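You operate a simulated robot arm through the tools that you are given. There is no shell and no other tool.

You are at the controls of a simulated robot arm. One attempt, no reset.

JOB
Put things in order on the top of the packing bench. At the end: the orange label roll stands where the black stub roller stood; the short yellow case (marked "Eidmork") is on the white film case (marked "Drenkbaum"); the teal cleaning pad stands where the short yellow case stood; the black stub roller stands where the teal cleaning pad stood; whatever was shut is shut again. Leave all else as you found it, and nothing knocked over.

The check looks at the end state, three seconds after you hand in, the way a careful person would. Anything else that was tipped, shoved, dropped, spilled or broken makes it a failure.

ROBOT AND FRAMES
A 6-joint arm with a two-finger gripper, fixed in place. Base frame: the origin is at the foot of the arm, x ahead of it, y to its left, z up; the work surface is at about z = 0. Readings come in cm, degrees, newtons and seconds.
With the tool pointing down near the work surface it reaches from about 24 to 62 cm from the base axis. Its first joint turns from -66.0 to 66.0 degrees. Payload 1.37 kg.
Tool frame: the origin (TCP) lies between the finger pads and is the grasp point; the fingertips stand 2.2 cm ahead of it; z points along the fingers, y is the line along which they close. The gripper opens to 9.2 cm; its body begins 6.5 cm behind the TCP.
Orientation is told as [roll, pitch, yaw] about the base's x, y, z axes, in that order, counted from this pose: with the fingers straight down and closing along the base's y, the tool's x points along the base's -x, its y along +y and its z along -z.

CONTROLS
- The arm moves only by the tool send_rows. Its argument "deltas" is a list of rows, each an object (a shift or turn left out is 0, a gripper value left out holds the last) with "linear": the shift along the tool's x, y, z in units of 250 mm (1.0 is 250 mm), a list of three; "dr": the turn, a rotation vector about the tool's x, y, z in units of 45 degrees (1.0 is 45 degrees), a list of three; "grip": the gripper command, from -1 (shut) to 1 (fully open), values between in proportion. In form: [{"linear": [x, y, z], "dr": [rx, ry, rz], "grip": grip}, ...]. A call has 1 to 20 rows; each row is the pose to reach, as a shift and turn from the pose commanded when the call began, along the tool's axes at that moment. A call with a number of a shift or a turn outside -1 to 1 is refused whole. Rows are played at 5 a second. More than 5 cm and 8.6 degrees between two rows, or a gripper value outside its range, and nothing of the call is played. Where a pose cannot be reached the arm comes as near as it can. A force on the tool above 40 N (or 10 N above the force at the start of the call, whichever is more), or a blocked arm, ends the call early, and 0.2 s more pass. The fingers move at their own pace (about 5.99 cm/s each) and stop on an object; they squeeze with about 26 N. The grip force told is the motor's: it shows also when the fingers shut on nothing. Time passes only in rows, and 0.2 s behind the last, so rows that repeat a pose let the fingers close. The reply holds the time, the measured pose of the TCP, the force on the tool along the base axes, the opening and the grip force, in the units named above and with some noise, with the torque about the TCP (base axes, N m) and any sound that the robot's microphone picked up.
- Cameras (640 x 400 px; columns grow to the right, rows downward): "scene" is fixed at [5.17, -46.23, 57.03]; the picture's right is [0.50, -0.87, 0.00], its down [-0.60, -0.35, -0.72] and it looks along [0.62, 0.36, -0.69] (base axes); focal length 307 px, centre (320, 200). "wrist" rides on the gripper at [7.1, 1.9, -10.2] in the tool frame; the picture's right is [-0.26, 0.97, 0.00], its down [-0.75, -0.21, -0.63] and it looks along [-0.60, -0.16, 0.78] (tool axes); focal length 280 px, centre (320, 200). There is no depth. A picture from a camera that has moved, and an enlarged one, comes with that camera's place and axes in the base frame and with its lens.
- capture(camera): a new picture of that camera. The clock stands still meanwhile.
- enlarge(camera, box): a new picture of the part [left, top, right, bottom] of that camera's present view, enlarged. The clock stands still meanwhile.
- close_job(): hands the job in; it is judged then, once.

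Nothing tells you positions but the pictures and the camera data. Unless the task says otherwise, let go and move clear before handing in.

The tools are called after "Request:" as a command line: name --argument value ..., lists and objects as JSON in quotes. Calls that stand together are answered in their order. send_rows: Moves the arm, as the interface text tells. Its arguments: {"type":"object","properties":{"deltas":{"type":"array","items":{"type":"object","properties":{"linear":{"type":"array","items":{"type":"number"}},"dr":{"type":"array","items":{"type":"number"}},"grip":{"type":"number"}}}}},"required":["deltas"]} The other tools are called the same way: capture (camera) takes a picture; enlarge (camera, box) takes an enlarged picture of a part of a camera's view; close_job () hands the job in.

At the start:

```text
time: 0.0
position: [36.08, -10.74, 31.53]
tool_rot: [-0.1, 0.1, -0.1]
wrist_force: [0.2, -0.2, -0.2]
moment: [0.01, 0.01, 0.0]
width: 9.21
grip_force: 0.1
```

scene: 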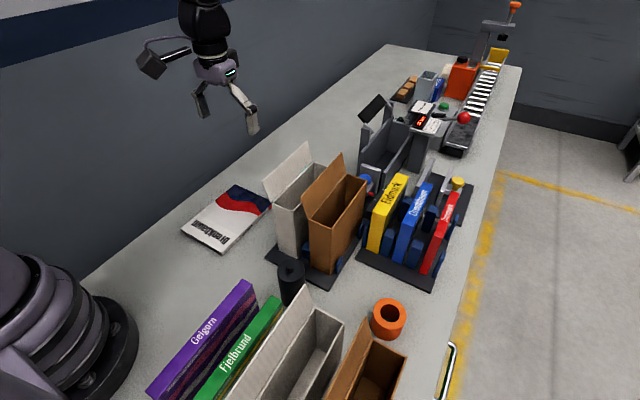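
wrist: 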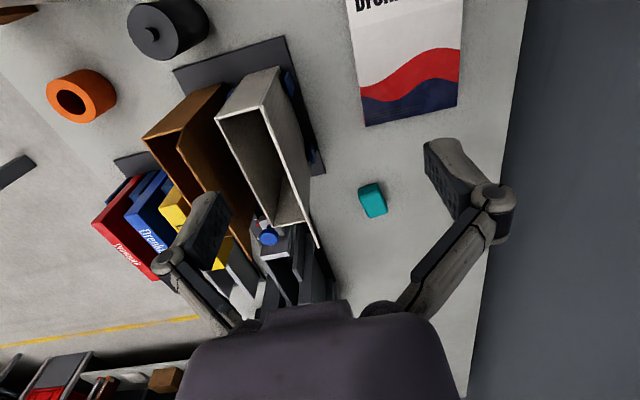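

I see a bench with cartons, a rack holding yellow, blue and red cases, a flat white film case, a black roller, an orange roll and a teal pad. I'll look closer before moving.

Request:
enlarge --camera "scene" --box '[180, 120, 340, 280]'

Request:
enlarge --camera "scene" --box '[320, 140, 480, 300]'

Request:
enlarge --camera "scene" --box '[140, 250, 420, 400]'

Request:
enlarge --camera "scene" --box '[340, 0, 540, 160]'

Request:
enlarge --camera "wrist" --box '[20, 0, 340, 200]'

Request:
enlarge --camera "wrist" --box '[60, 150, 400, 400]'

```text
2.50 times, centred on (260, 200) of scene
camera zoom: at [5.17, -46.23, 57.03], right [0.5, -0.87, 0.0], down [-0.6, -0.35, -0.72], along [0.62, 0.36, -0.69], focal length 766 px, centre (470, 200)
```

zoom: 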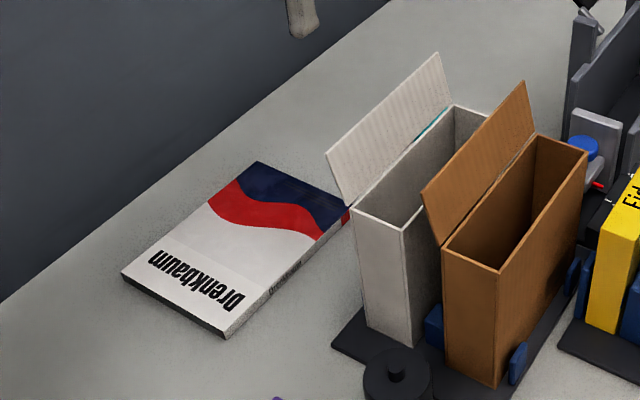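

```text
2.50 times, centred on (400, 220) of scene
camera zoom: at [5.17, -46.23, 57.03], right [0.5, -0.87, 0.0], down [-0.6, -0.35, -0.72], along [0.62, 0.36, -0.69], focal length 766 px, centre (120, 150)
```

zoom: 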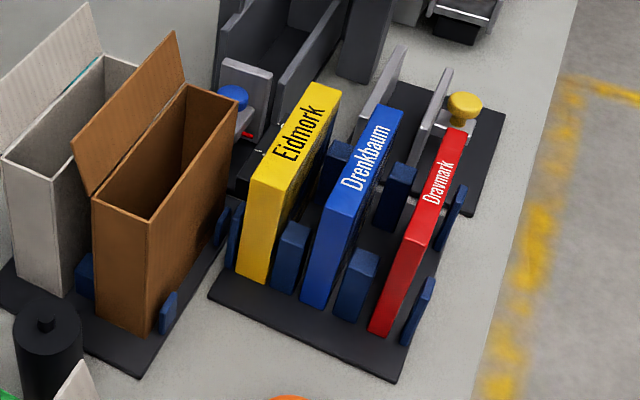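

```text
2.29 times, centred on (280, 325) of scene
camera zoom: at [5.17, -46.23, 57.03], right [0.5, -0.87, 0.0], down [-0.6, -0.35, -0.72], along [0.62, 0.36, -0.69], focal length 701 px, centre (411, -86)
```

zoom: 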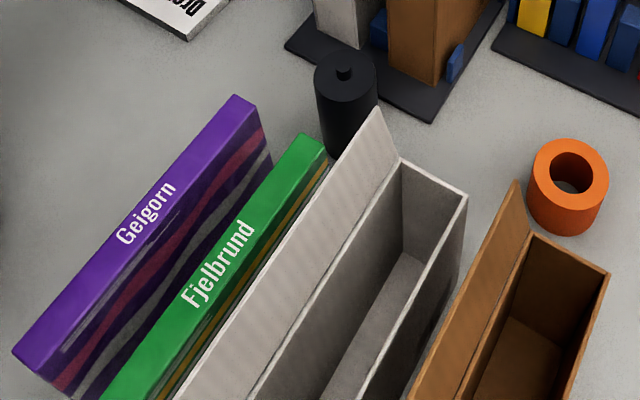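

```text
2.50 times, centred on (440, 80) of scene
camera zoom: at [5.17, -46.23, 57.03], right [0.5, -0.87, 0.0], down [-0.6, -0.35, -0.72], along [0.62, 0.36, -0.69], focal length 766 px, centre (20, 500)
```

zoom: 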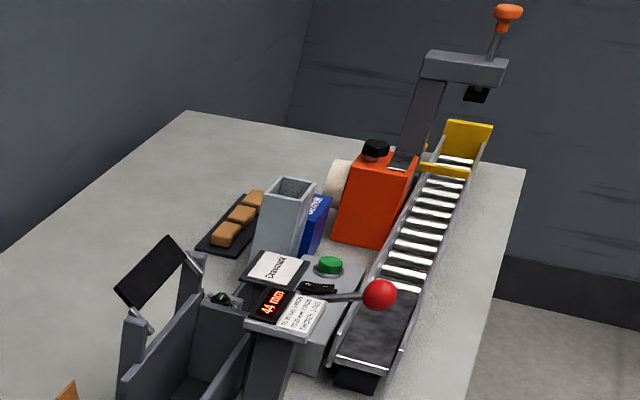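

```text
2.00 times, centred on (180, 100) of wrist
camera zoom: at [28.84, -8.92, 41.84], right [0.26, 0.97, 0.0], down [0.75, -0.2, 0.63], along [0.6, -0.16, -0.78], focal length 561 px, centre (600, 400)
```

zoom: 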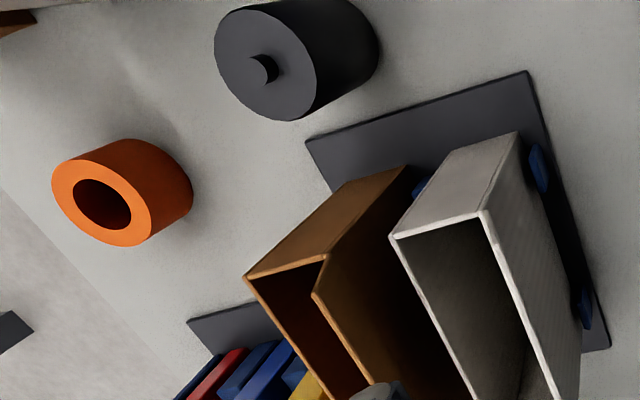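

```text
1.60 times, centred on (230, 275) of wrist
camera zoom: at [28.84, -8.92, 41.84], right [0.26, 0.97, 0.0], down [0.75, -0.2, 0.63], along [0.6, -0.16, -0.78], focal length 449 px, centre (464, 80)
```

zoom: 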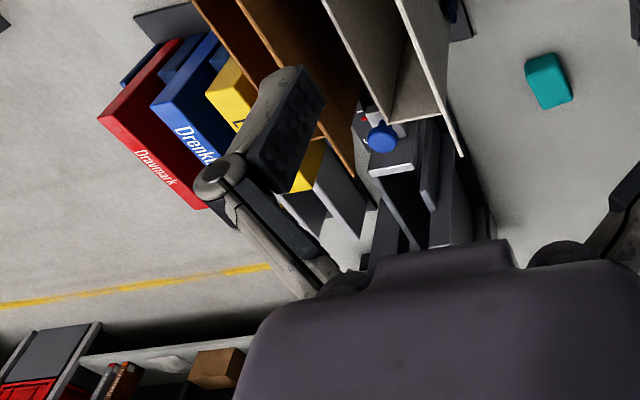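

The yellow case stands in the rack around (54, -35). The white film case lies flat around (38, -1), the teal pad is behind the white carton near (61, -8), the black roller is near (29, -26) and the orange roll is near (33, -44). I'll move up high to inspect the rack with the wrist camera first.

Request:
send_rows --deltas '[{"linear": [-0.04, -0.14, -0.04], "grip": 1}, {"linear": [-0.08, -0.28, -0.08], "grip": 1}, {"linear": [-0.12, -0.42, -0.12], "grip": 1}, {"linear": [-0.16, -0.56, -0.16], "grip": 1}, {"linear": [-0.2, -0.7, -0.18], "grip": 1}, {"linear": [-0.24, -0.84, -0.18], "grip": 1}, {"linear": [-0.24, -0.84, -0.18], "grip": 1}]'

Request:
capture --camera "wrist"

Request:
capture --camera "scene"

```text
time: 1.6
position: [41.86, -31.63, 35.95]
tool_rot: [0.1, 0.0, 0.0]
wrist_force: [-0.6, -0.2, 0.2]
moment: [0.01, 0.0, 0.0]
width: 9.19
grip_force: 0.0
```

```text
taken
camera wrist: at [34.75, -29.77, 46.19], right [0.26, 0.97, 0.0], down [0.75, -0.2, 0.63], along [0.6, -0.16, -0.78], focal length 280 px, centre (320, 200)
```

wrist: 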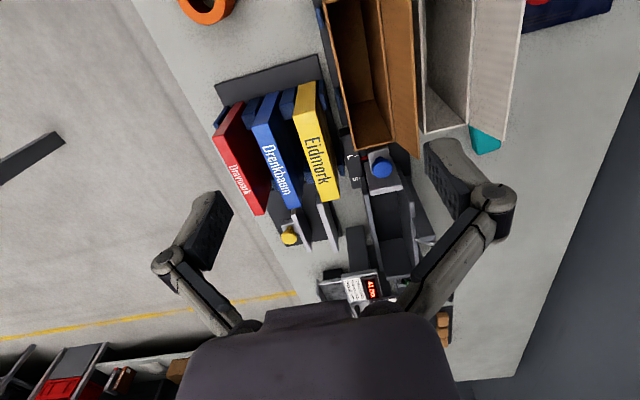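

```text
taken
```

scene: 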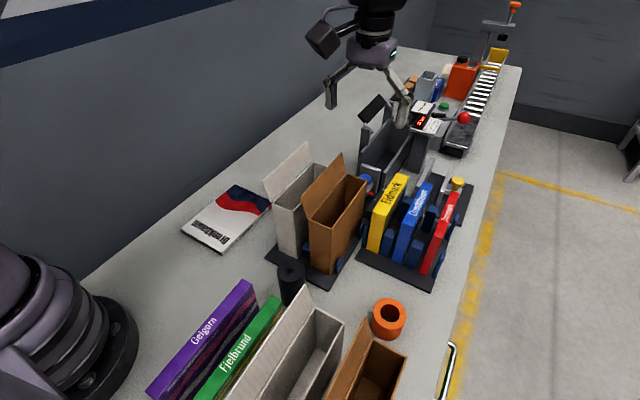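

Request:
enlarge --camera "wrist" --box '[200, 50, 440, 200]'

Request:
enlarge --camera "wrist" --box '[260, 130, 460, 310]'

Request:
enlarge --camera "scene" --box '[340, 90, 480, 180]'

Request:
enlarge --camera "scene" --box '[340, 160, 480, 300]'

```text
2.67 times, centred on (320, 125) of wrist
camera zoom: at [34.75, -29.77, 46.19], right [0.26, 0.97, 0.0], down [0.75, -0.2, 0.63], along [0.6, -0.16, -0.78], focal length 748 px, centre (320, 400)
```

zoom: 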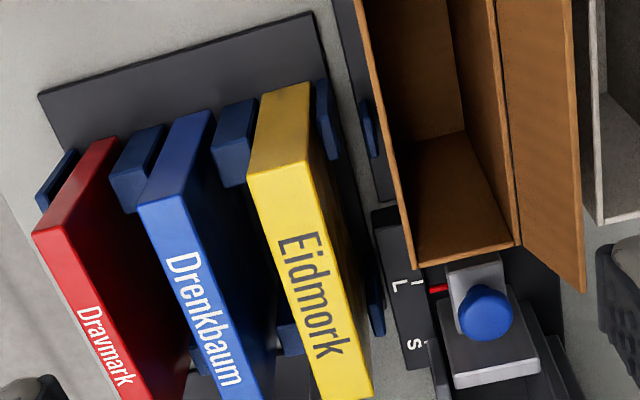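

```text
2.22 times, centred on (360, 220) of wrist
camera zoom: at [34.75, -29.77, 46.19], right [0.26, 0.97, 0.0], down [0.75, -0.2, 0.63], along [0.6, -0.16, -0.78], focal length 623 px, centre (231, 156)
```

zoom: 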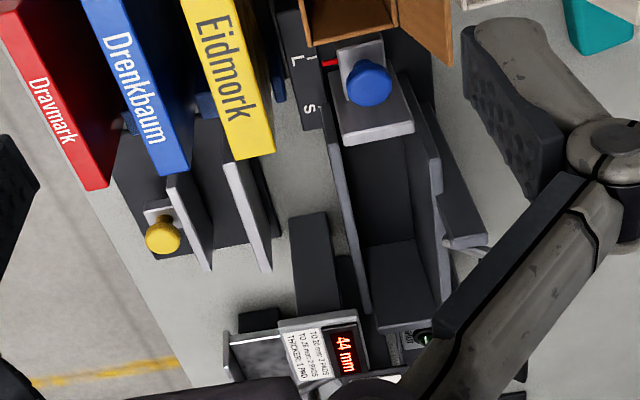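

```text
4.44 times, centred on (410, 135) of scene
camera zoom: at [5.17, -46.23, 57.03], right [0.5, -0.87, 0.0], down [-0.6, -0.35, -0.72], along [0.62, 0.36, -0.69], focal length 1363 px, centre (-80, 489)
```

zoom: 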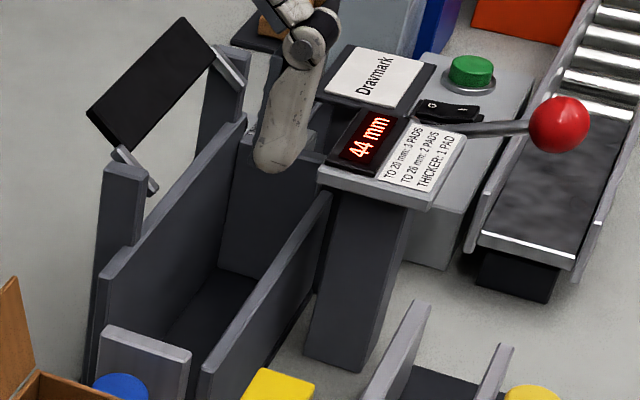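

```text
2.86 times, centred on (410, 230) of scene
camera zoom: at [5.17, -46.23, 57.03], right [0.5, -0.87, 0.0], down [-0.6, -0.35, -0.72], along [0.62, 0.36, -0.69], focal length 876 px, centre (63, 114)
```

zoom: 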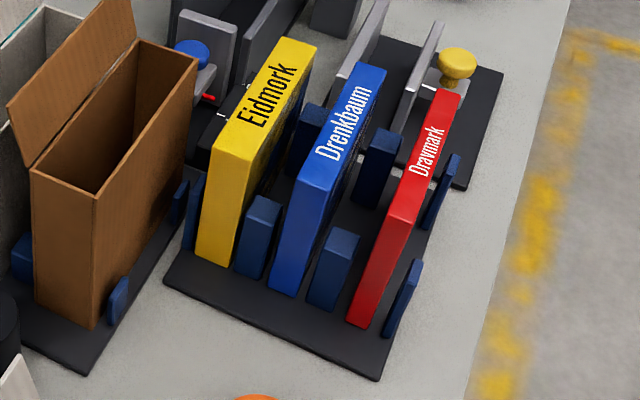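

The rack has no gate, and the yellow case is free-standing between short posts. Next I'll look at the gripper's own geometry to plan clearances.

Request:
enlarge --camera "scene" --box '[290, 0, 450, 140]'

Request:
enlarge --camera "wrist" --box '[140, 120, 520, 340]'

Request:
send_rows --deltas '[{"linear": [0, 0, 0], "grip": -0.1}, {"linear": [0, 0, 0], "grip": -0.1}, {"linear": [0, 0, 0], "grip": -0.1}]'

Request:
enlarge --camera "scene" --box '[290, 0, 450, 140]'

Request:
enlarge --camera "wrist" --box '[140, 120, 520, 340]'

```text
2.86 times, centred on (370, 70) of scene
camera zoom: at [5.17, -46.23, 57.03], right [0.5, -0.87, 0.0], down [-0.6, -0.35, -0.72], along [0.62, 0.36, -0.69], focal length 876 px, centre (177, 571)
```

zoom: 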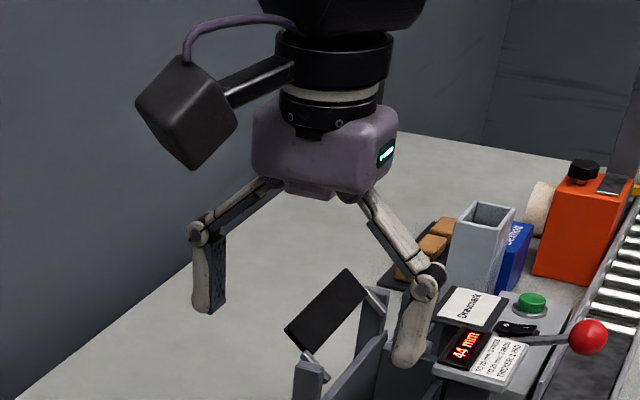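

```text
1.68 times, centred on (330, 230) of wrist
camera zoom: at [34.75, -29.77, 46.19], right [0.26, 0.97, 0.0], down [0.75, -0.2, 0.63], along [0.6, -0.16, -0.78], focal length 472 px, centre (303, 150)
```

zoom: 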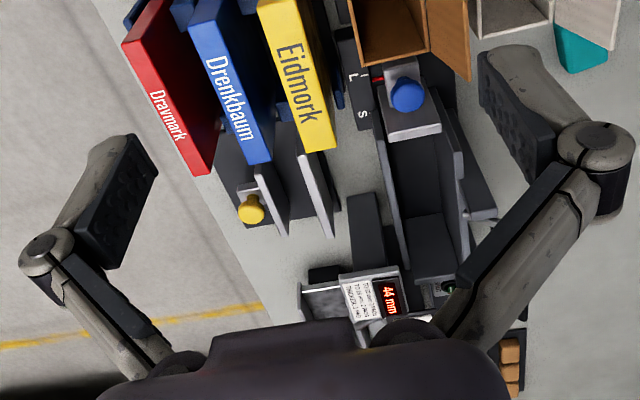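

```text
time: 2.4
position: [42.03, -31.6, 36.11]
tool_rot: [-0.1, 0.1, 0.0]
wrist_force: [0.9, -0.4, -0.1]
moment: [0.01, 0.03, 0.02]
width: 4.15
grip_force: 0.0
```

```text
2.86 times, centred on (370, 70) of scene
camera zoom: at [5.17, -46.23, 57.03], right [0.5, -0.87, 0.0], down [-0.6, -0.35, -0.72], along [0.62, 0.36, -0.69], focal length 876 px, centre (177, 571)
```

zoom: 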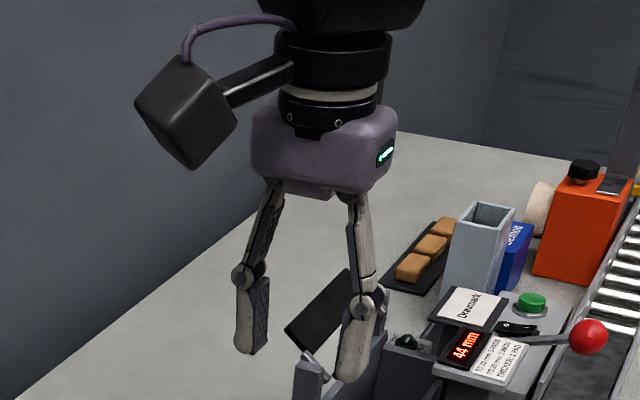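

```text
1.68 times, centred on (330, 230) of wrist
camera zoom: at [34.75, -29.73, 46.18], right [0.26, 0.97, 0.0], down [0.75, -0.2, 0.63], along [0.6, -0.16, -0.78], focal length 472 px, centre (303, 150)
```

zoom: 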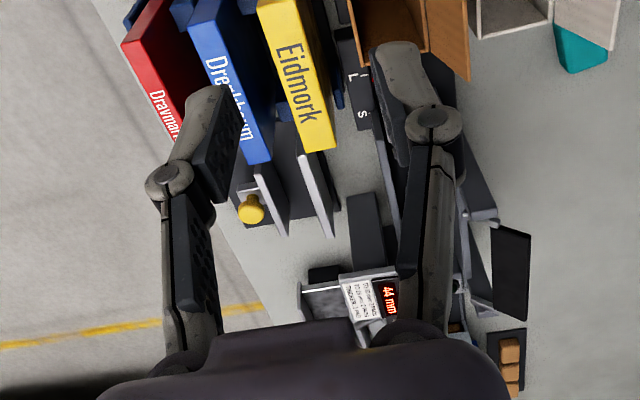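

The gripper geometry is clear: knuckles sit about 2.8 cm above the TCP and the fingers are roughly 1.5–2 cm thick. I'll go above the yellow case at about (54, -35.1) with a small outward pitch for extra reach, then check alignment.

Request:
send_rows --deltas '[{"linear": [-0.1, -0.03, 0.08], "dr": [0, -0.08, 0]}, {"linear": [-0.2, -0.06, 0.16], "dr": [0, -0.16, 0]}, {"linear": [-0.3, -0.09, 0.24], "dr": [0, -0.24, 0]}, {"linear": [-0.4, -0.12, 0.32], "dr": [0, -0.3333, 0]}, {"linear": [-0.479, -0.142, 0.404], "dr": [0, -0.3333, 0]}, {"linear": [-0.479, -0.142, 0.404], "dr": [0, -0.3333, 0]}]'

Request:
capture --camera "wrist"

Request:
capture --camera "scene"

```text
time: 3.8
position: [53.98, -35.39, 26.04]
tool_rot: [0.0, -15.0, 0.0]
wrist_force: [-0.5, 0.1, -0.3]
moment: [-0.01, -0.01, -0.01]
width: 4.14
grip_force: 0.0
```

```text
taken
camera wrist: at [44.47, -33.5, 34.04], right [0.25, 0.97, 0.07], down [0.57, -0.2, 0.8], along [0.79, -0.16, -0.6], focal length 280 px, centre (320, 200)
```

wrist: 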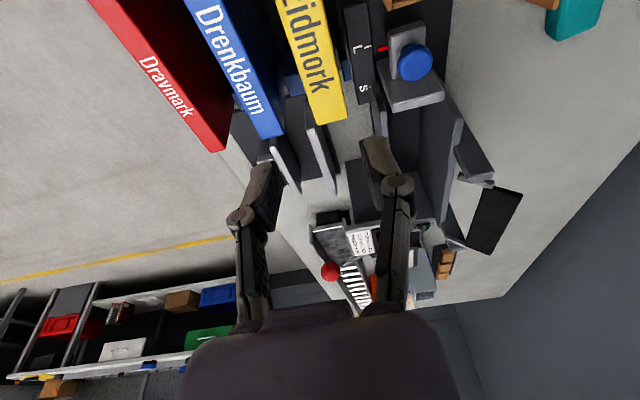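

```text
taken
```

scene: 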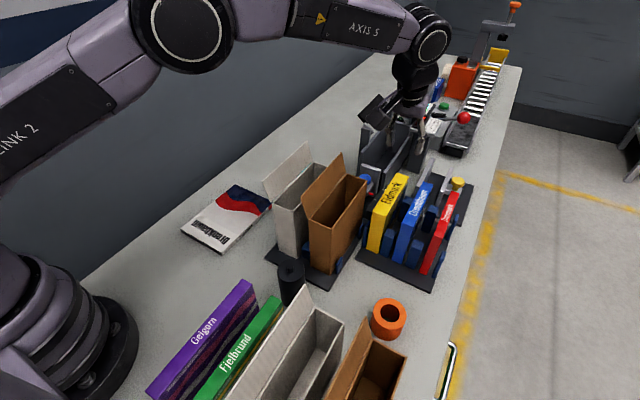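

The pose is reachable, and both views agree the yellow case is centred near y = -35.15 with its top at about z = 12.7. I'll descend partway and check.

Request:
send_rows --deltas '[{"linear": [0.03, 0.007, 0.11]}, {"linear": [0.06, 0.007, 0.22]}, {"linear": [0.09, 0.007, 0.335]}, {"linear": [0.113, 0.007, 0.42]}, {"linear": [0.113, 0.007, 0.42]}]'

Request:
enlarge --camera "wrist" --box '[200, 40, 440, 260]'

Request:
enlarge --camera "scene" --box '[330, 60, 490, 260]'

```text
time: 5.0
position: [54.02, -35.08, 15.11]
tool_rot: [0.0, -15.1, 0.0]
wrist_force: [0.8, -0.1, -0.3]
moment: [0.01, -0.02, 0.0]
width: 4.13
grip_force: 0.0
```

```text
1.82 times, centred on (320, 150) of wrist
camera zoom: at [44.32, -33.2, 23.16], right [0.25, 0.97, 0.07], down [0.57, -0.2, 0.8], along [0.79, -0.16, -0.6], focal length 510 px, centre (320, 291)
```

zoom: 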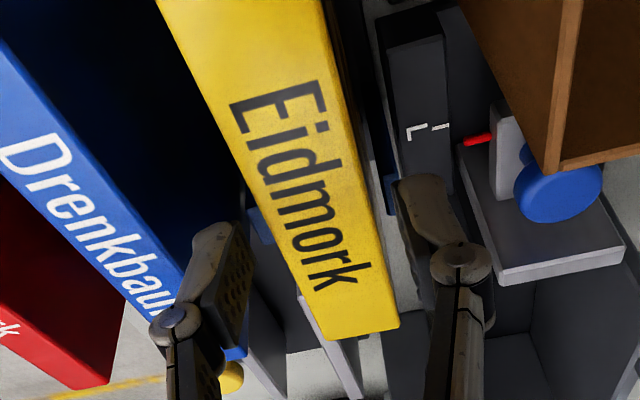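

```text
2.00 times, centred on (410, 160) of scene
camera zoom: at [5.17, -46.23, 57.03], right [0.5, -0.87, 0.0], down [-0.6, -0.35, -0.72], along [0.62, 0.36, -0.69], focal length 613 px, centre (140, 280)
```

zoom: 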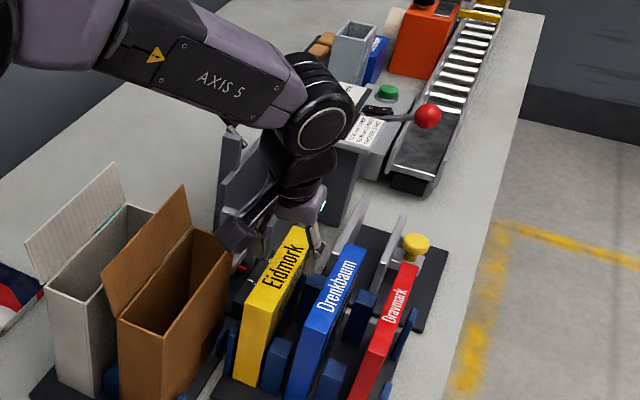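

The fingers straddle the yellow case with clearance on both sides. I'll lower to z of about 11.2 and close.

Request:
send_rows --deltas '[{"linear": [0.0135, 0, 0.05]}, {"linear": [0.027, 0, 0.1]}, {"linear": [0.0404, 0, 0.1507]}, {"linear": [0.0404, 0, 0.1507]}, {"linear": [0.0404, 0, 0.1507], "grip": -0.6}, {"linear": [0.0404, 0, 0.1507], "grip": -0.6}, {"linear": [0.0404, 0, 0.1507], "grip": -1}, {"linear": [0.0404, 0, 0.1507], "grip": -1}]'

Request:
capture --camera "wrist"

Request:
enlarge --camera "scene" --box '[330, 120, 490, 280]'

```text
time: 6.8
position: [53.9, -35.25, 11.47]
tool_rot: [-0.1, -14.9, 0.0]
wrist_force: [1.3, 0.5, 1.0]
moment: [-0.03, -0.11, -0.01]
width: 2.97
grip_force: 26.3
```

```text
taken
camera wrist: at [44.4, -33.28, 19.3], right [0.25, 0.97, 0.07], down [0.57, -0.2, 0.8], along [0.78, -0.16, -0.6], focal length 280 px, centre (320, 200)
```

wrist: 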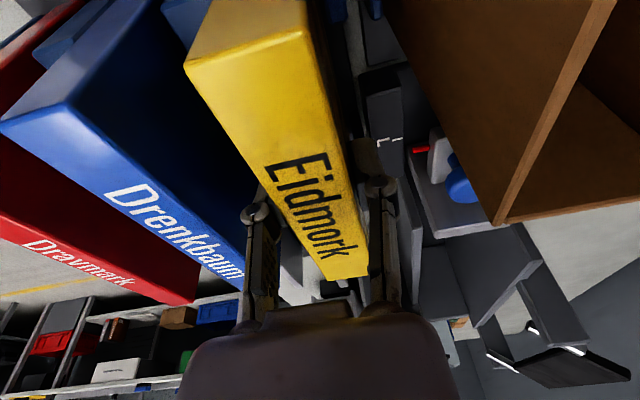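

```text
2.50 times, centred on (410, 200) of scene
camera zoom: at [5.17, -46.23, 57.03], right [0.5, -0.87, 0.0], down [-0.6, -0.35, -0.72], along [0.62, 0.36, -0.69], focal length 766 px, centre (95, 200)
```

zoom: 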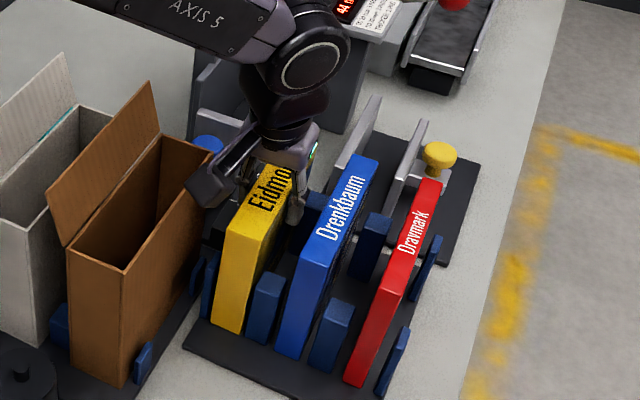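

The yellow case is gripped (2.97 cm wide). I'll lift straight up and check it hangs level.

Request:
send_rows --deltas '[{"linear": [-0.0104, 0, -0.0386], "grip": -1}, {"linear": [-0.0311, 0, -0.1159], "grip": -1}, {"linear": [-0.0621, 0, -0.2318], "grip": -1}, {"linear": [-0.0932, 0, -0.3477], "grip": -1}, {"linear": [-0.1242, 0, -0.4636], "grip": -1}, {"linear": [-0.1501, 0, -0.5602], "grip": -1}, {"linear": [-0.1501, 0, -0.5602], "grip": -1}]'

Request:
capture --camera "wrist"

Request:
capture --camera "scene"

```text
time: 8.4
position: [53.87, -35.35, 26.02]
tool_rot: [0.0, -15.0, 0.0]
wrist_force: [0.2, 1.0, -2.6]
moment: [0.02, 0.0, -0.02]
width: 2.97
grip_force: 25.8
```

```text
taken
camera wrist: at [44.22, -33.44, 34.01], right [0.25, 0.96, 0.07], down [0.57, -0.2, 0.8], along [0.78, -0.16, -0.6], focal length 280 px, centre (320, 200)
```

wrist: 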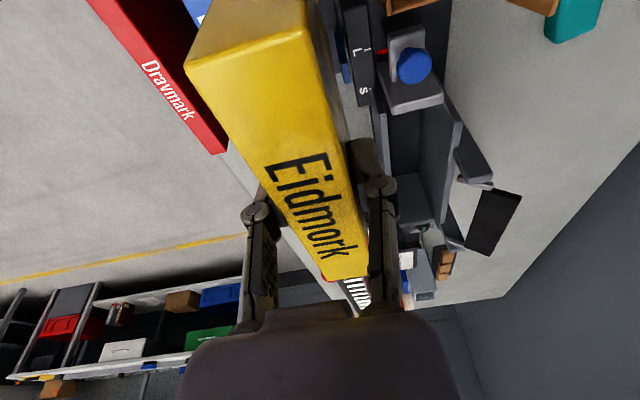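

```text
taken
```

scene: 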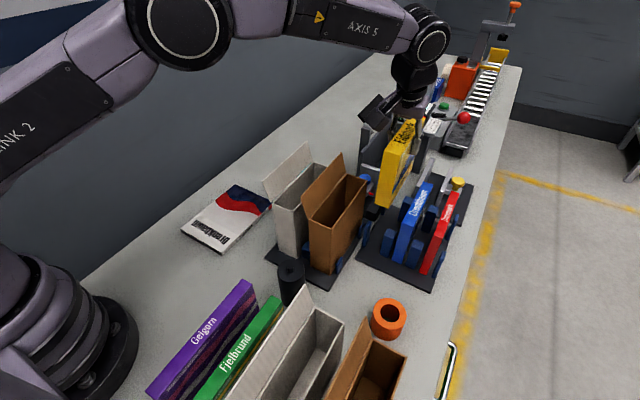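

The yellow case is lifted cleanly and hangs level. I'll look at the vacated slot, then carry the case back toward the base and up before crossing the cartons.

Request:
enlarge --camera "scene" --box '[340, 160, 480, 300]'

Request:
send_rows --deltas '[{"linear": [0.1, 0, -0.15]}, {"linear": [0.2, 0, -0.3]}, {"linear": [0.3, 0, -0.38]}, {"linear": [0.42, 0, -0.45]}, {"linear": [0.42, 0, -0.45]}]'

Request:
capture --camera "scene"

```text
2.86 times, centred on (410, 230) of scene
camera zoom: at [5.17, -46.23, 57.03], right [0.5, -0.87, 0.0], down [-0.6, -0.35, -0.72], along [0.62, 0.36, -0.69], focal length 876 px, centre (63, 114)
```

zoom: 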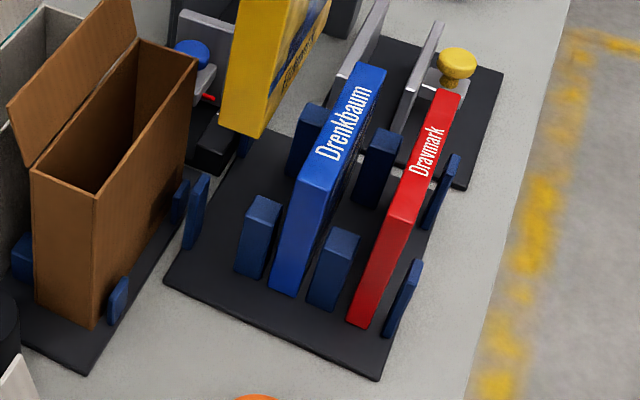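

```text
time: 9.6
position: [40.77, -35.4, 33.92]
tool_rot: [-0.2, -15.0, 0.0]
wrist_force: [0.5, 0.7, -1.9]
moment: [-0.01, 0.02, 0.02]
width: 2.97
grip_force: 26.1
```

```text
taken
```

scene: 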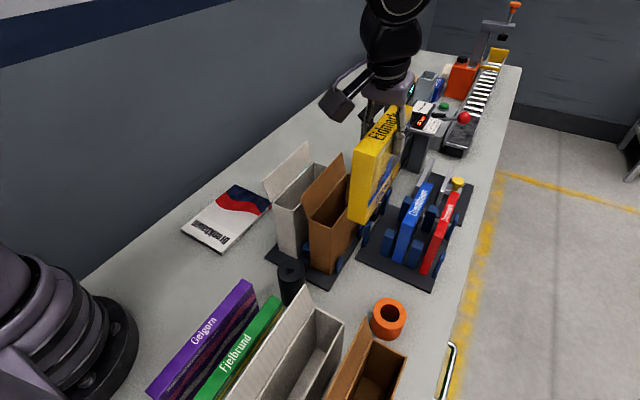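

The case's bottom is near z = 23.5 and the flaps top out at about 21. I'll raise it further and carry it across to above the white film case.

Request:
send_rows --deltas '[{"linear": [-0.0311, 0, -0.1159]}, {"linear": [-0.02, 0.15, -0.1159]}, {"linear": [-0.01, 0.32, -0.1159]}, {"linear": [0, 0.5, -0.1159]}, {"linear": [0.02, 0.68, -0.1159]}, {"linear": [0.04, 0.84, -0.1159]}, {"linear": [0.05, 0.94, -0.1159]}, {"linear": [0.05, 0.94, -0.1159]}]'

Request:
send_rows --deltas '[{"linear": [0.005, 0.15, 0]}, {"linear": [0.01, 0.3, 0]}, {"linear": [0.01, 0.4, 0]}, {"linear": [0.01, 0.436, 0]}, {"linear": [0.01, 0.436, 0]}]'

Request:
capture --camera "scene"

Request:
capture --camera "wrist"

```text
time: 11.4
position: [38.92, -11.48, 36.36]
tool_rot: [0.0, -15.0, -0.1]
wrist_force: [0.9, 0.1, -3.0]
moment: [0.0, 0.02, 0.03]
width: 2.95
grip_force: 26.2
```

```text
time: 12.6
position: [38.6, -0.85, 36.52]
tool_rot: [0.0, -14.9, 0.0]
wrist_force: [0.7, 1.0, -2.4]
moment: [0.01, 0.0, 0.0]
width: 2.97
grip_force: 26.0
```

```text
taken
```

scene: 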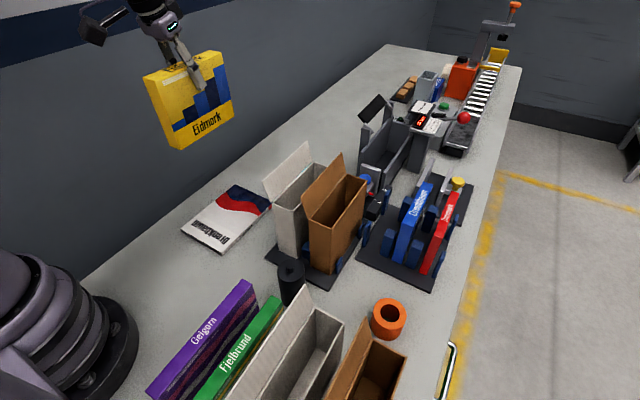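

```text
taken
camera wrist: at [29.07, 1.12, 44.35], right [0.25, 0.97, 0.07], down [0.57, -0.2, 0.8], along [0.78, -0.16, -0.6], focal length 280 px, centre (320, 200)
```

wrist: 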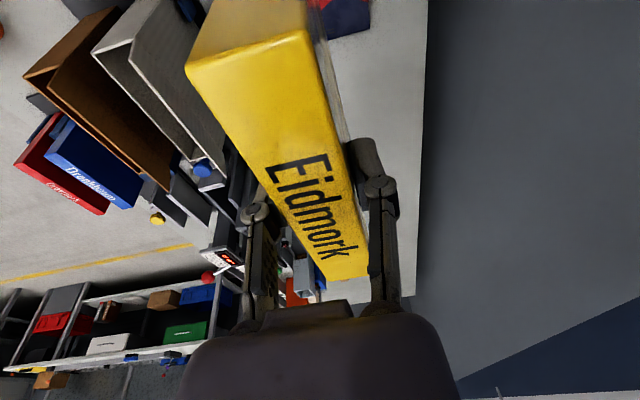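

The yellow case is over the white film case's centre, about (38.6, -0.9). I'll lower it most of the way and check.

Request:
send_rows --deltas '[{"linear": [0.04, 0, 0.15]}, {"linear": [0.08, 0, 0.3]}, {"linear": [0.12, 0, 0.448]}, {"linear": [0.16, 0, 0.597]}, {"linear": [0.19, 0, 0.71]}, {"linear": [0.2174, 0, 0.8114]}, {"linear": [0.2174, 0, 0.8114]}]'

Request:
enlarge --camera "scene" --box '[140, 100, 340, 280]'

Request:
capture --camera "wrist"

```text
time: 14.2
position: [38.83, -0.84, 15.35]
tool_rot: [-0.1, -15.0, 0.0]
wrist_force: [0.1, 0.1, -2.2]
moment: [0.0, 0.01, 0.01]
width: 2.97
grip_force: 25.5
out of reach, approached as far as the arm can: row 6
```

```text
2.22 times, centred on (240, 190) of scene
camera zoom: at [5.17, -46.23, 57.03], right [0.5, -0.87, 0.0], down [-0.6, -0.35, -0.72], along [0.62, 0.36, -0.69], focal length 681 px, centre (498, 222)
```

zoom: 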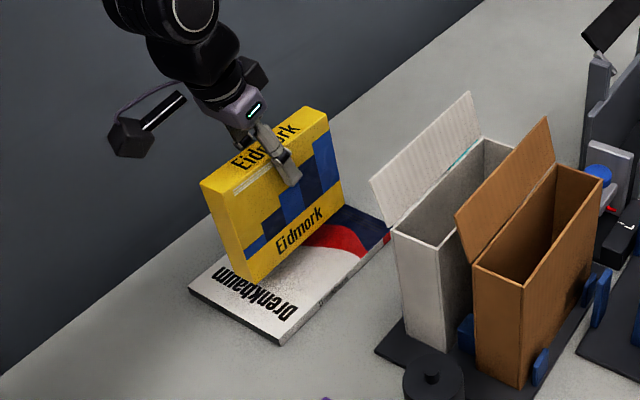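

```text
taken
camera wrist: at [29.24, 1.14, 23.25], right [0.25, 0.96, 0.07], down [0.57, -0.2, 0.8], along [0.78, -0.16, -0.6], focal length 280 px, centre (320, 200)
```

wrist: 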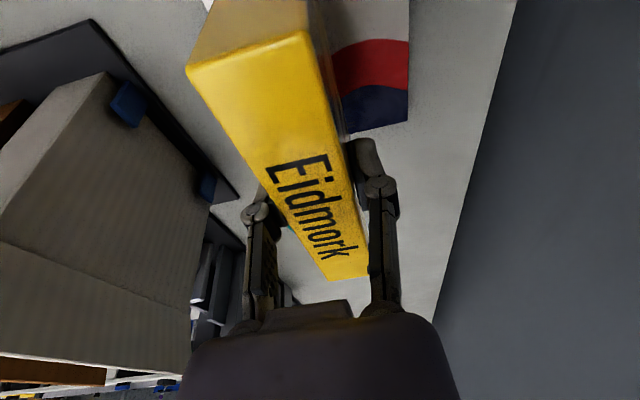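

The case is a few cm above the white case, but the arm reports a reach limit at this tilt. I'll shift slightly outward (still well within the white case) and continue down gently.

Request:
send_rows --deltas '[{"linear": [-0.0386, 0, 0.0104]}, {"linear": [-0.0334, 0, 0.0297]}, {"linear": [-0.0283, 0, 0.049]}, {"linear": [-0.0231, 0, 0.0683]}, {"linear": [-0.0231, 0, 0.0683]}]'

Request:
enlarge --camera "scene" --box '[140, 100, 340, 280]'

```text
time: 15.4
position: [39.67, -0.85, 13.87]
tool_rot: [-0.2, -14.9, 0.0]
wrist_force: [0.7, 0.2, -1.7]
moment: [-0.01, -0.01, 0.0]
width: 2.96
grip_force: 25.2
```

```text
2.22 times, centred on (240, 190) of scene
camera zoom: at [5.17, -46.23, 57.03], right [0.5, -0.87, 0.0], down [-0.6, -0.35, -0.72], along [0.62, 0.36, -0.69], focal length 681 px, centre (498, 222)
```

zoom: 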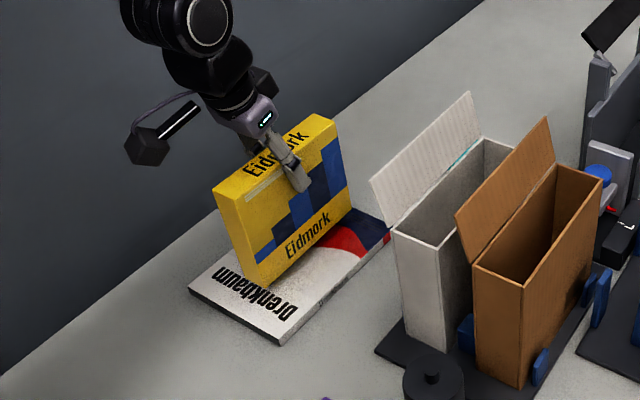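

Still clear. I'll descend in small steps and watch the force for contact.

Request:
send_rows --deltas '[{"linear": [0.0041, 0, 0.0155]}, {"linear": [0.0083, 0, 0.0309]}, {"linear": [0.0083, 0, 0.0309]}]'

Request:
send_rows --deltas '[{"linear": [0.0031, 0, 0.0116]}, {"linear": [0.0031, 0, 0.0116]}]'

Request:
enlarge --camera "scene" --box '[180, 150, 300, 270]'

```text
time: 16.2
position: [39.83, -0.75, 12.96]
tool_rot: [-0.1, -15.0, 0.0]
wrist_force: [-0.7, -0.8, -2.2]
moment: [0.03, 0.02, -0.07]
width: 2.96
grip_force: 25.5
```

```text
time: 16.8
position: [39.79, -0.81, 12.6]
tool_rot: [-0.2, -14.9, 0.0]
wrist_force: [-0.6, -1.1, -2.0]
moment: [0.01, 0.02, 0.01]
width: 2.95
grip_force: 26.4
```

```text
3.33 times, centred on (240, 210) of scene
camera zoom: at [5.17, -46.23, 57.03], right [0.5, -0.87, 0.0], down [-0.6, -0.35, -0.72], along [0.62, 0.36, -0.69], focal length 1022 px, centre (587, 167)
```

zoom: 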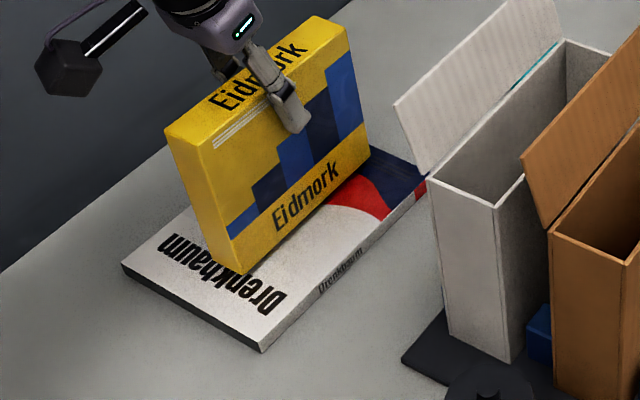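

Very close now with no contact force yet. I'll continue in 0.2–0.3 cm steps.

Request:
send_rows --deltas '[{"linear": [0.0021, 0, 0.0077]}, {"linear": [0.0021, 0, 0.0077]}]'

Request:
send_rows --deltas '[{"linear": [0.0021, 0, 0.0077]}, {"linear": [0.0021, 0, 0.0077]}]'

Request:
enlarge --camera "scene" --box '[180, 150, 300, 270]'

```text
time: 17.4
position: [39.8, -0.87, 12.61]
tool_rot: [-0.2, -14.9, 0.0]
wrist_force: [0.4, -0.2, -1.9]
moment: [0.01, 0.04, 0.01]
width: 2.97
grip_force: 26.1
```

```text
time: 18.0
position: [39.79, -0.84, 12.47]
tool_rot: [-0.1, -15.0, 0.0]
wrist_force: [0.0, 0.4, -1.7]
moment: [0.0, -0.01, -0.01]
width: 2.95
grip_force: 25.7
```

```text
3.33 times, centred on (240, 210) of scene
camera zoom: at [5.17, -46.23, 57.03], right [0.5, -0.87, 0.0], down [-0.6, -0.35, -0.72], along [0.62, 0.36, -0.69], focal length 1022 px, centre (587, 167)
```

zoom: 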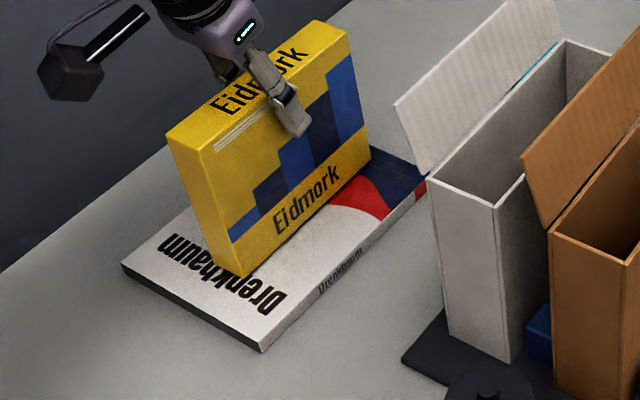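

Request:
send_rows --deltas '[{"linear": [0.0021, 0, 0.0077]}, {"linear": [0.0021, 0, 0.0077]}]'

Request:
send_rows --deltas '[{"linear": [0.0021, 0, 0.0077]}, {"linear": [0.0021, 0, 0.0077]}]'

Request:
enlarge --camera "scene" --box '[180, 150, 300, 270]'

```text
time: 18.6
position: [39.76, -0.77, 12.26]
tool_rot: [-0.1, -15.0, 0.1]
wrist_force: [-0.1, 0.2, -1.8]
moment: [-0.01, -0.05, 0.01]
width: 2.95
grip_force: 25.9
```

```text
time: 19.2
position: [39.66, -0.81, 12.15]
tool_rot: [-0.2, -15.1, 0.0]
wrist_force: [-6.3, 1.9, 15.7]
moment: [0.06, 0.33, 0.0]
width: 2.97
grip_force: 26.5
```

```text
3.33 times, centred on (240, 210) of scene
camera zoom: at [5.17, -46.22, 57.03], right [0.5, -0.87, 0.0], down [-0.6, -0.35, -0.72], along [0.62, 0.36, -0.69], focal length 1022 px, centre (587, 167)
```

zoom: 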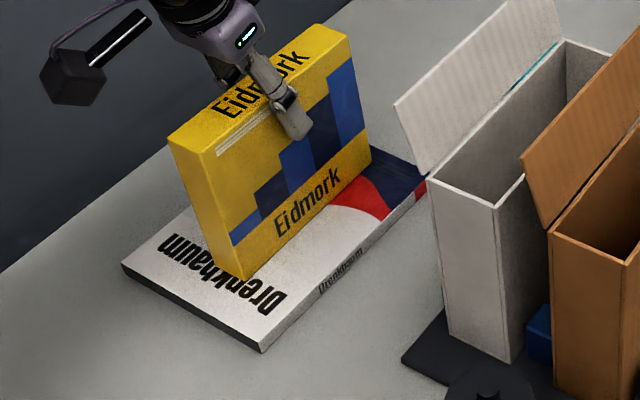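

Contact is confirmed at 15.7 N, with the yellow case sitting on the white case. I'll relieve the pressure slightly and open just enough to release.

Request:
send_rows --deltas '[{"linear": [-0.0008, 0, -0.0031], "grip": -1}, {"linear": [-0.0008, 0, -0.0031], "grip": -0.3}, {"linear": [-0.0008, 0, -0.0031], "grip": -0.22}, {"linear": [-0.0008, 0, -0.0031], "grip": -0.12}, {"linear": [-0.0008, 0, -0.0031], "grip": -0.12}]'

Request:
enlarge --camera "scene" --box '[180, 150, 300, 270]'

Request:
capture --camera "wrist"

```text
time: 20.4
position: [39.73, -0.85, 12.05]
tool_rot: [-0.2, -15.1, 0.0]
wrist_force: [0.3, 0.4, 0.1]
moment: [-0.01, 0.0, 0.01]
width: 4.07
grip_force: 0.0
```

```text
3.33 times, centred on (240, 210) of scene
camera zoom: at [5.17, -46.23, 57.03], right [0.5, -0.87, 0.0], down [-0.6, -0.35, -0.72], along [0.62, 0.36, -0.69], focal length 1022 px, centre (587, 167)
```

zoom: 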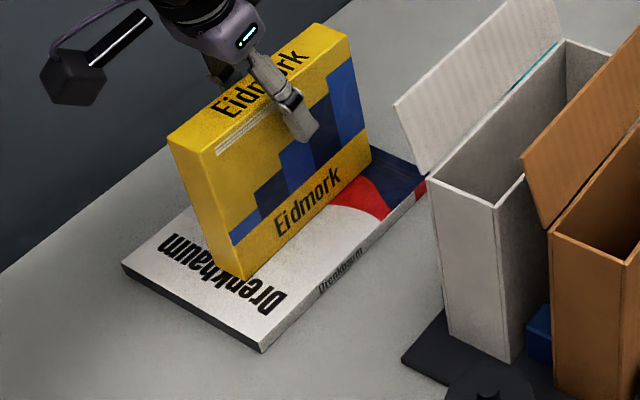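

```text
taken
camera wrist: at [30.2, 1.06, 20.07], right [0.25, 0.97, 0.07], down [0.57, -0.2, 0.8], along [0.78, -0.16, -0.6], focal length 280 px, centre (320, 200)
```

wrist: 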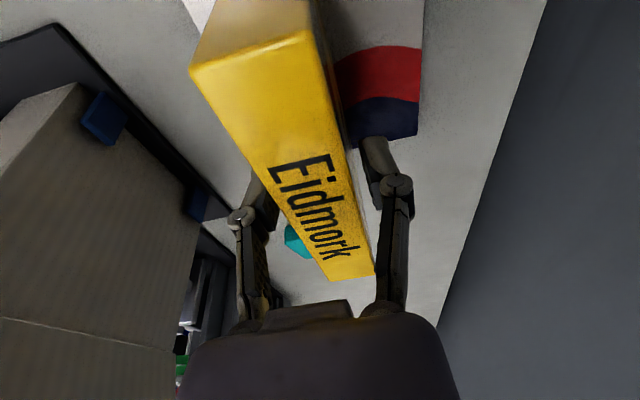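

The case is released and stands upright on the white case. Now retracting straight up.

Request:
send_rows --deltas '[{"linear": [-0.0104, 0, -0.0386]}, {"linear": [-0.0311, 0, -0.1159]}, {"linear": [-0.0621, 0, -0.2318]}, {"linear": [-0.1, 0, -0.38]}, {"linear": [-0.145, 0, -0.541]}, {"linear": [-0.145, 0, -0.541]}]'

Request:
capture --camera "scene"

Request:
capture --camera "wrist"

```text
time: 21.8
position: [39.86, -0.85, 26.14]
tool_rot: [-0.1, -15.1, -0.1]
wrist_force: [-0.3, 0.7, 0.0]
moment: [0.0, 0.0, 0.0]
width: 4.05
grip_force: 0.1
```

```text
taken
```

scene: 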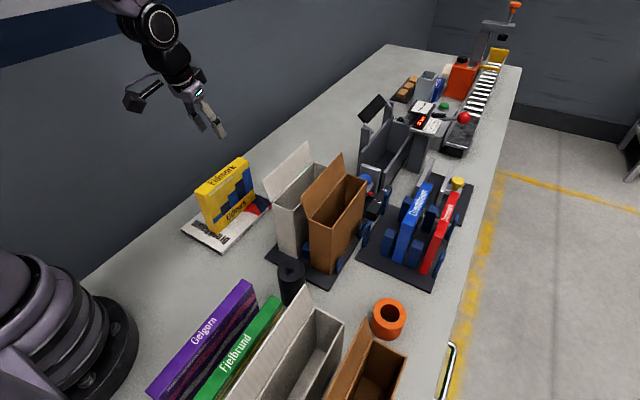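

```text
taken
camera wrist: at [30.22, 1.03, 34.14], right [0.25, 0.97, 0.07], down [0.57, -0.2, 0.8], along [0.78, -0.16, -0.6], focal length 280 px, centre (320, 200)
```

wrist: 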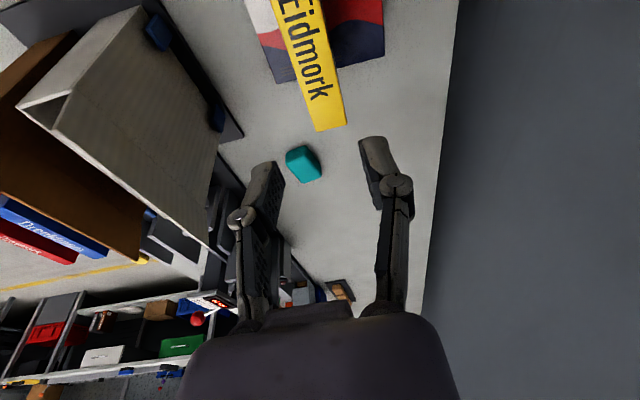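

The yellow case is standing well. I'll get a closer look at the teal pad.

Request:
enlarge --camera "wrist" --box '[260, 120, 350, 200]'

Request:
send_rows --deltas '[{"linear": [-0.08, -0.03, -0.02], "dr": [0, 0.08, 0]}, {"linear": [-0.16, -0.06, 0.0], "dr": [0, 0.16, 0]}, {"linear": [-0.26, -0.09, 0.04], "dr": [0, 0.25, 0]}, {"linear": [-0.34, -0.12, 0.08], "dr": [0, 0.3333, 0]}, {"linear": [-0.34, -0.12, 0.08], "dr": [0, 0.3333, 0]}]'

Request:
capture --camera "wrist"

```text
5.00 times, centred on (305, 160) of wrist
camera zoom: at [30.22, 1.03, 34.14], right [0.25, 0.97, 0.07], down [0.57, -0.2, 0.8], along [0.78, -0.16, -0.6], focal length 1402 px, centre (395, 400)
```

zoom: 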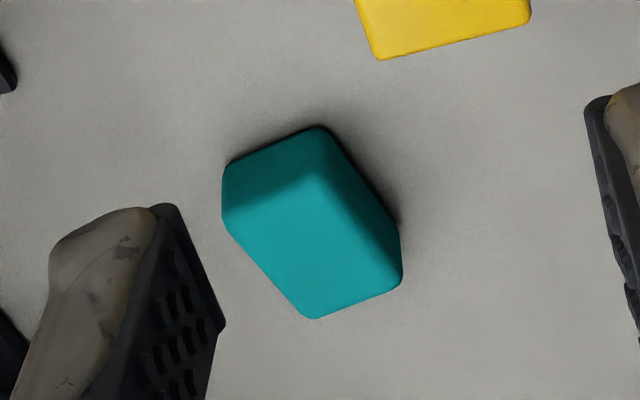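

```text
time: 23.0
position: [48.32, -3.83, 26.32]
tool_rot: [0.1, 0.0, 0.0]
wrist_force: [-0.5, -0.6, -0.2]
moment: [0.02, 0.05, 0.0]
width: 4.05
grip_force: 0.0
```

```text
taken
camera wrist: at [41.24, -1.96, 36.39], right [0.26, 0.97, 0.0], down [0.75, -0.2, 0.62], along [0.6, -0.16, -0.78], focal length 280 px, centre (320, 200)
```

wrist: 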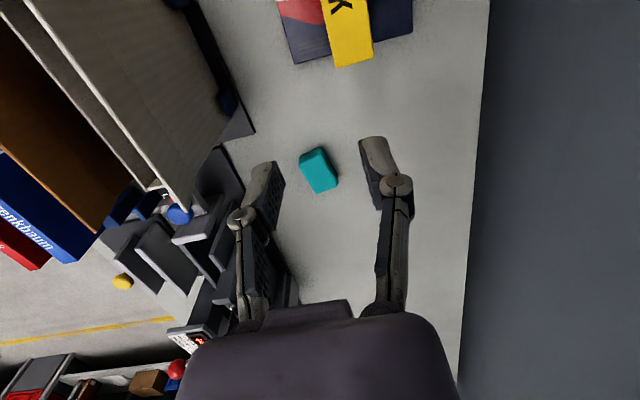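

Request:
enlarge --camera "wrist" --box '[270, 130, 370, 210]'

```text
5.00 times, centred on (320, 170) of wrist
camera zoom: at [41.24, -1.96, 36.39], right [0.26, 0.97, 0.0], down [0.75, -0.2, 0.62], along [0.6, -0.16, -0.78], focal length 1402 px, centre (320, 350)
```

zoom: 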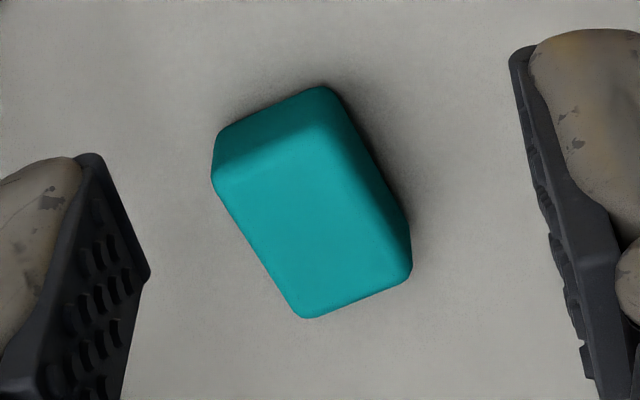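

The teal pad is about 5.6 × 3.5 × 2.6 cm, centred near (62.9, -8.0) and turned about 10°. I'll go above it with the fingers yawed 10° and pitched outward for reach.

Request:
send_rows --deltas '[{"linear": [-0.1, -0.027, 0.06], "dr": [-0.005, -0.0554, -0.0368], "grip": 0.09}, {"linear": [-0.2, -0.055, 0.14], "dr": [-0.01, -0.1108, -0.0736], "grip": 0.09}, {"linear": [-0.3, -0.082, 0.23], "dr": [-0.0146, -0.1662, -0.1105], "grip": 0.09}, {"linear": [-0.4, -0.11, 0.32], "dr": [-0.02, -0.2216, -0.1473], "grip": 0.09}, {"linear": [-0.5, -0.137, 0.41], "dr": [-0.025, -0.277, -0.184], "grip": 0.09}, {"linear": [-0.584, -0.164, 0.492], "dr": [-0.0291, -0.3324, -0.2209], "grip": 0.09}, {"linear": [-0.584, -0.164, 0.492], "dr": [-0.0291, -0.3324, -0.2209], "grip": 0.09}]'

Request:
capture --camera "wrist"

Request:
capture --camera "scene"

```text
time: 24.6
position: [62.98, -7.96, 13.84]
tool_rot: [-0.1, -15.1, 10.0]
wrist_force: [-0.2, 0.0, 0.1]
moment: [-0.03, -0.02, 0.02]
width: 5.02
grip_force: 0.0
```

```text
taken
camera wrist: at [53.28, -7.74, 21.83], right [0.08, 0.99, 0.07], down [0.59, -0.1, 0.8], along [0.8, -0.03, -0.6], focal length 280 px, centre (320, 200)
```

wrist: 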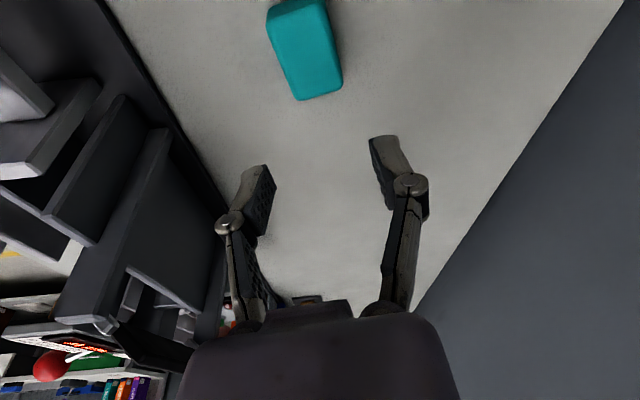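

```text
taken
```

scene: 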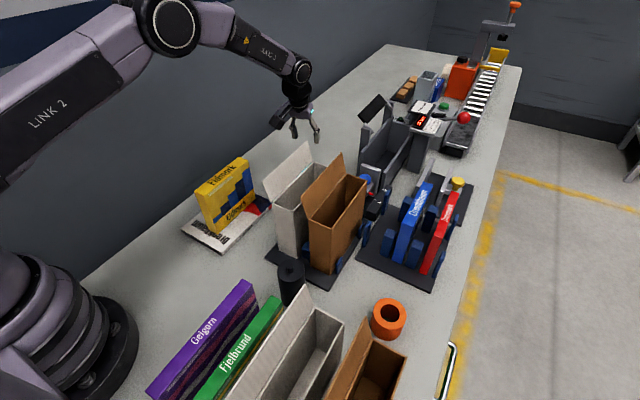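

The fingers are aligned over the pad. I'll descend in two stages.

Request:
send_rows --deltas '[{"linear": [0.035, 0, 0.13]}, {"linear": [0.07, 0, 0.26]}, {"linear": [0.092, 0, 0.342]}, {"linear": [0.092, 0, 0.342]}]'

Request:
capture --camera "wrist"

Request:
enlarge --camera "scene" --box '[230, 60, 400, 200]'

```text
time: 25.6
position: [63.18, -7.86, 5.1]
tool_rot: [-0.1, -14.9, 10.0]
wrist_force: [-0.5, 0.5, 0.2]
moment: [0.01, 0.0, 0.0]
width: 5.01
grip_force: 0.1
```

```text
taken
camera wrist: at [53.38, -7.68, 13.04], right [0.08, 0.99, 0.07], down [0.59, -0.1, 0.8], along [0.8, -0.03, -0.6], focal length 280 px, centre (320, 200)
```

wrist: 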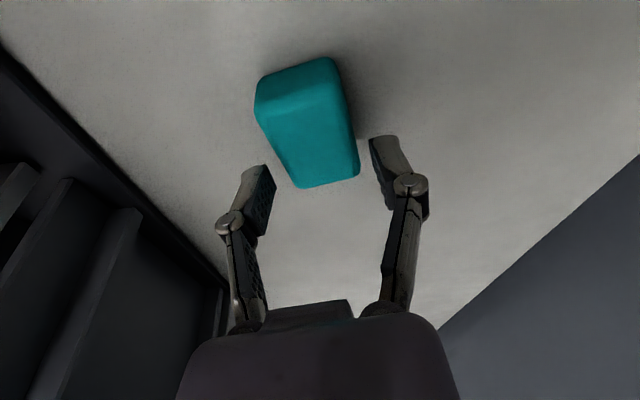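

```text
2.86 times, centred on (315, 130) of scene
camera zoom: at [5.17, -46.23, 57.03], right [0.5, -0.87, 0.0], down [-0.6, -0.35, -0.72], along [0.62, 0.36, -0.69], focal length 876 px, centre (334, 400)
```

zoom: 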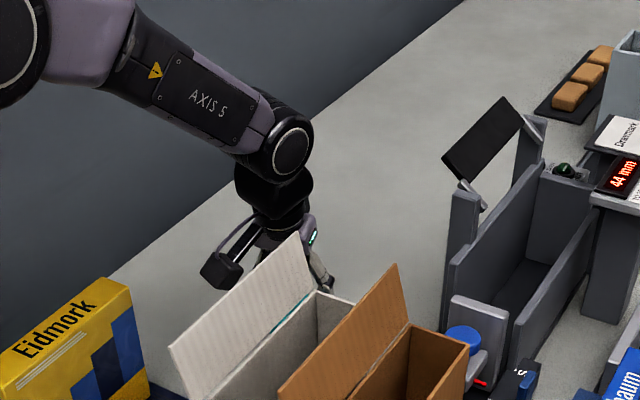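

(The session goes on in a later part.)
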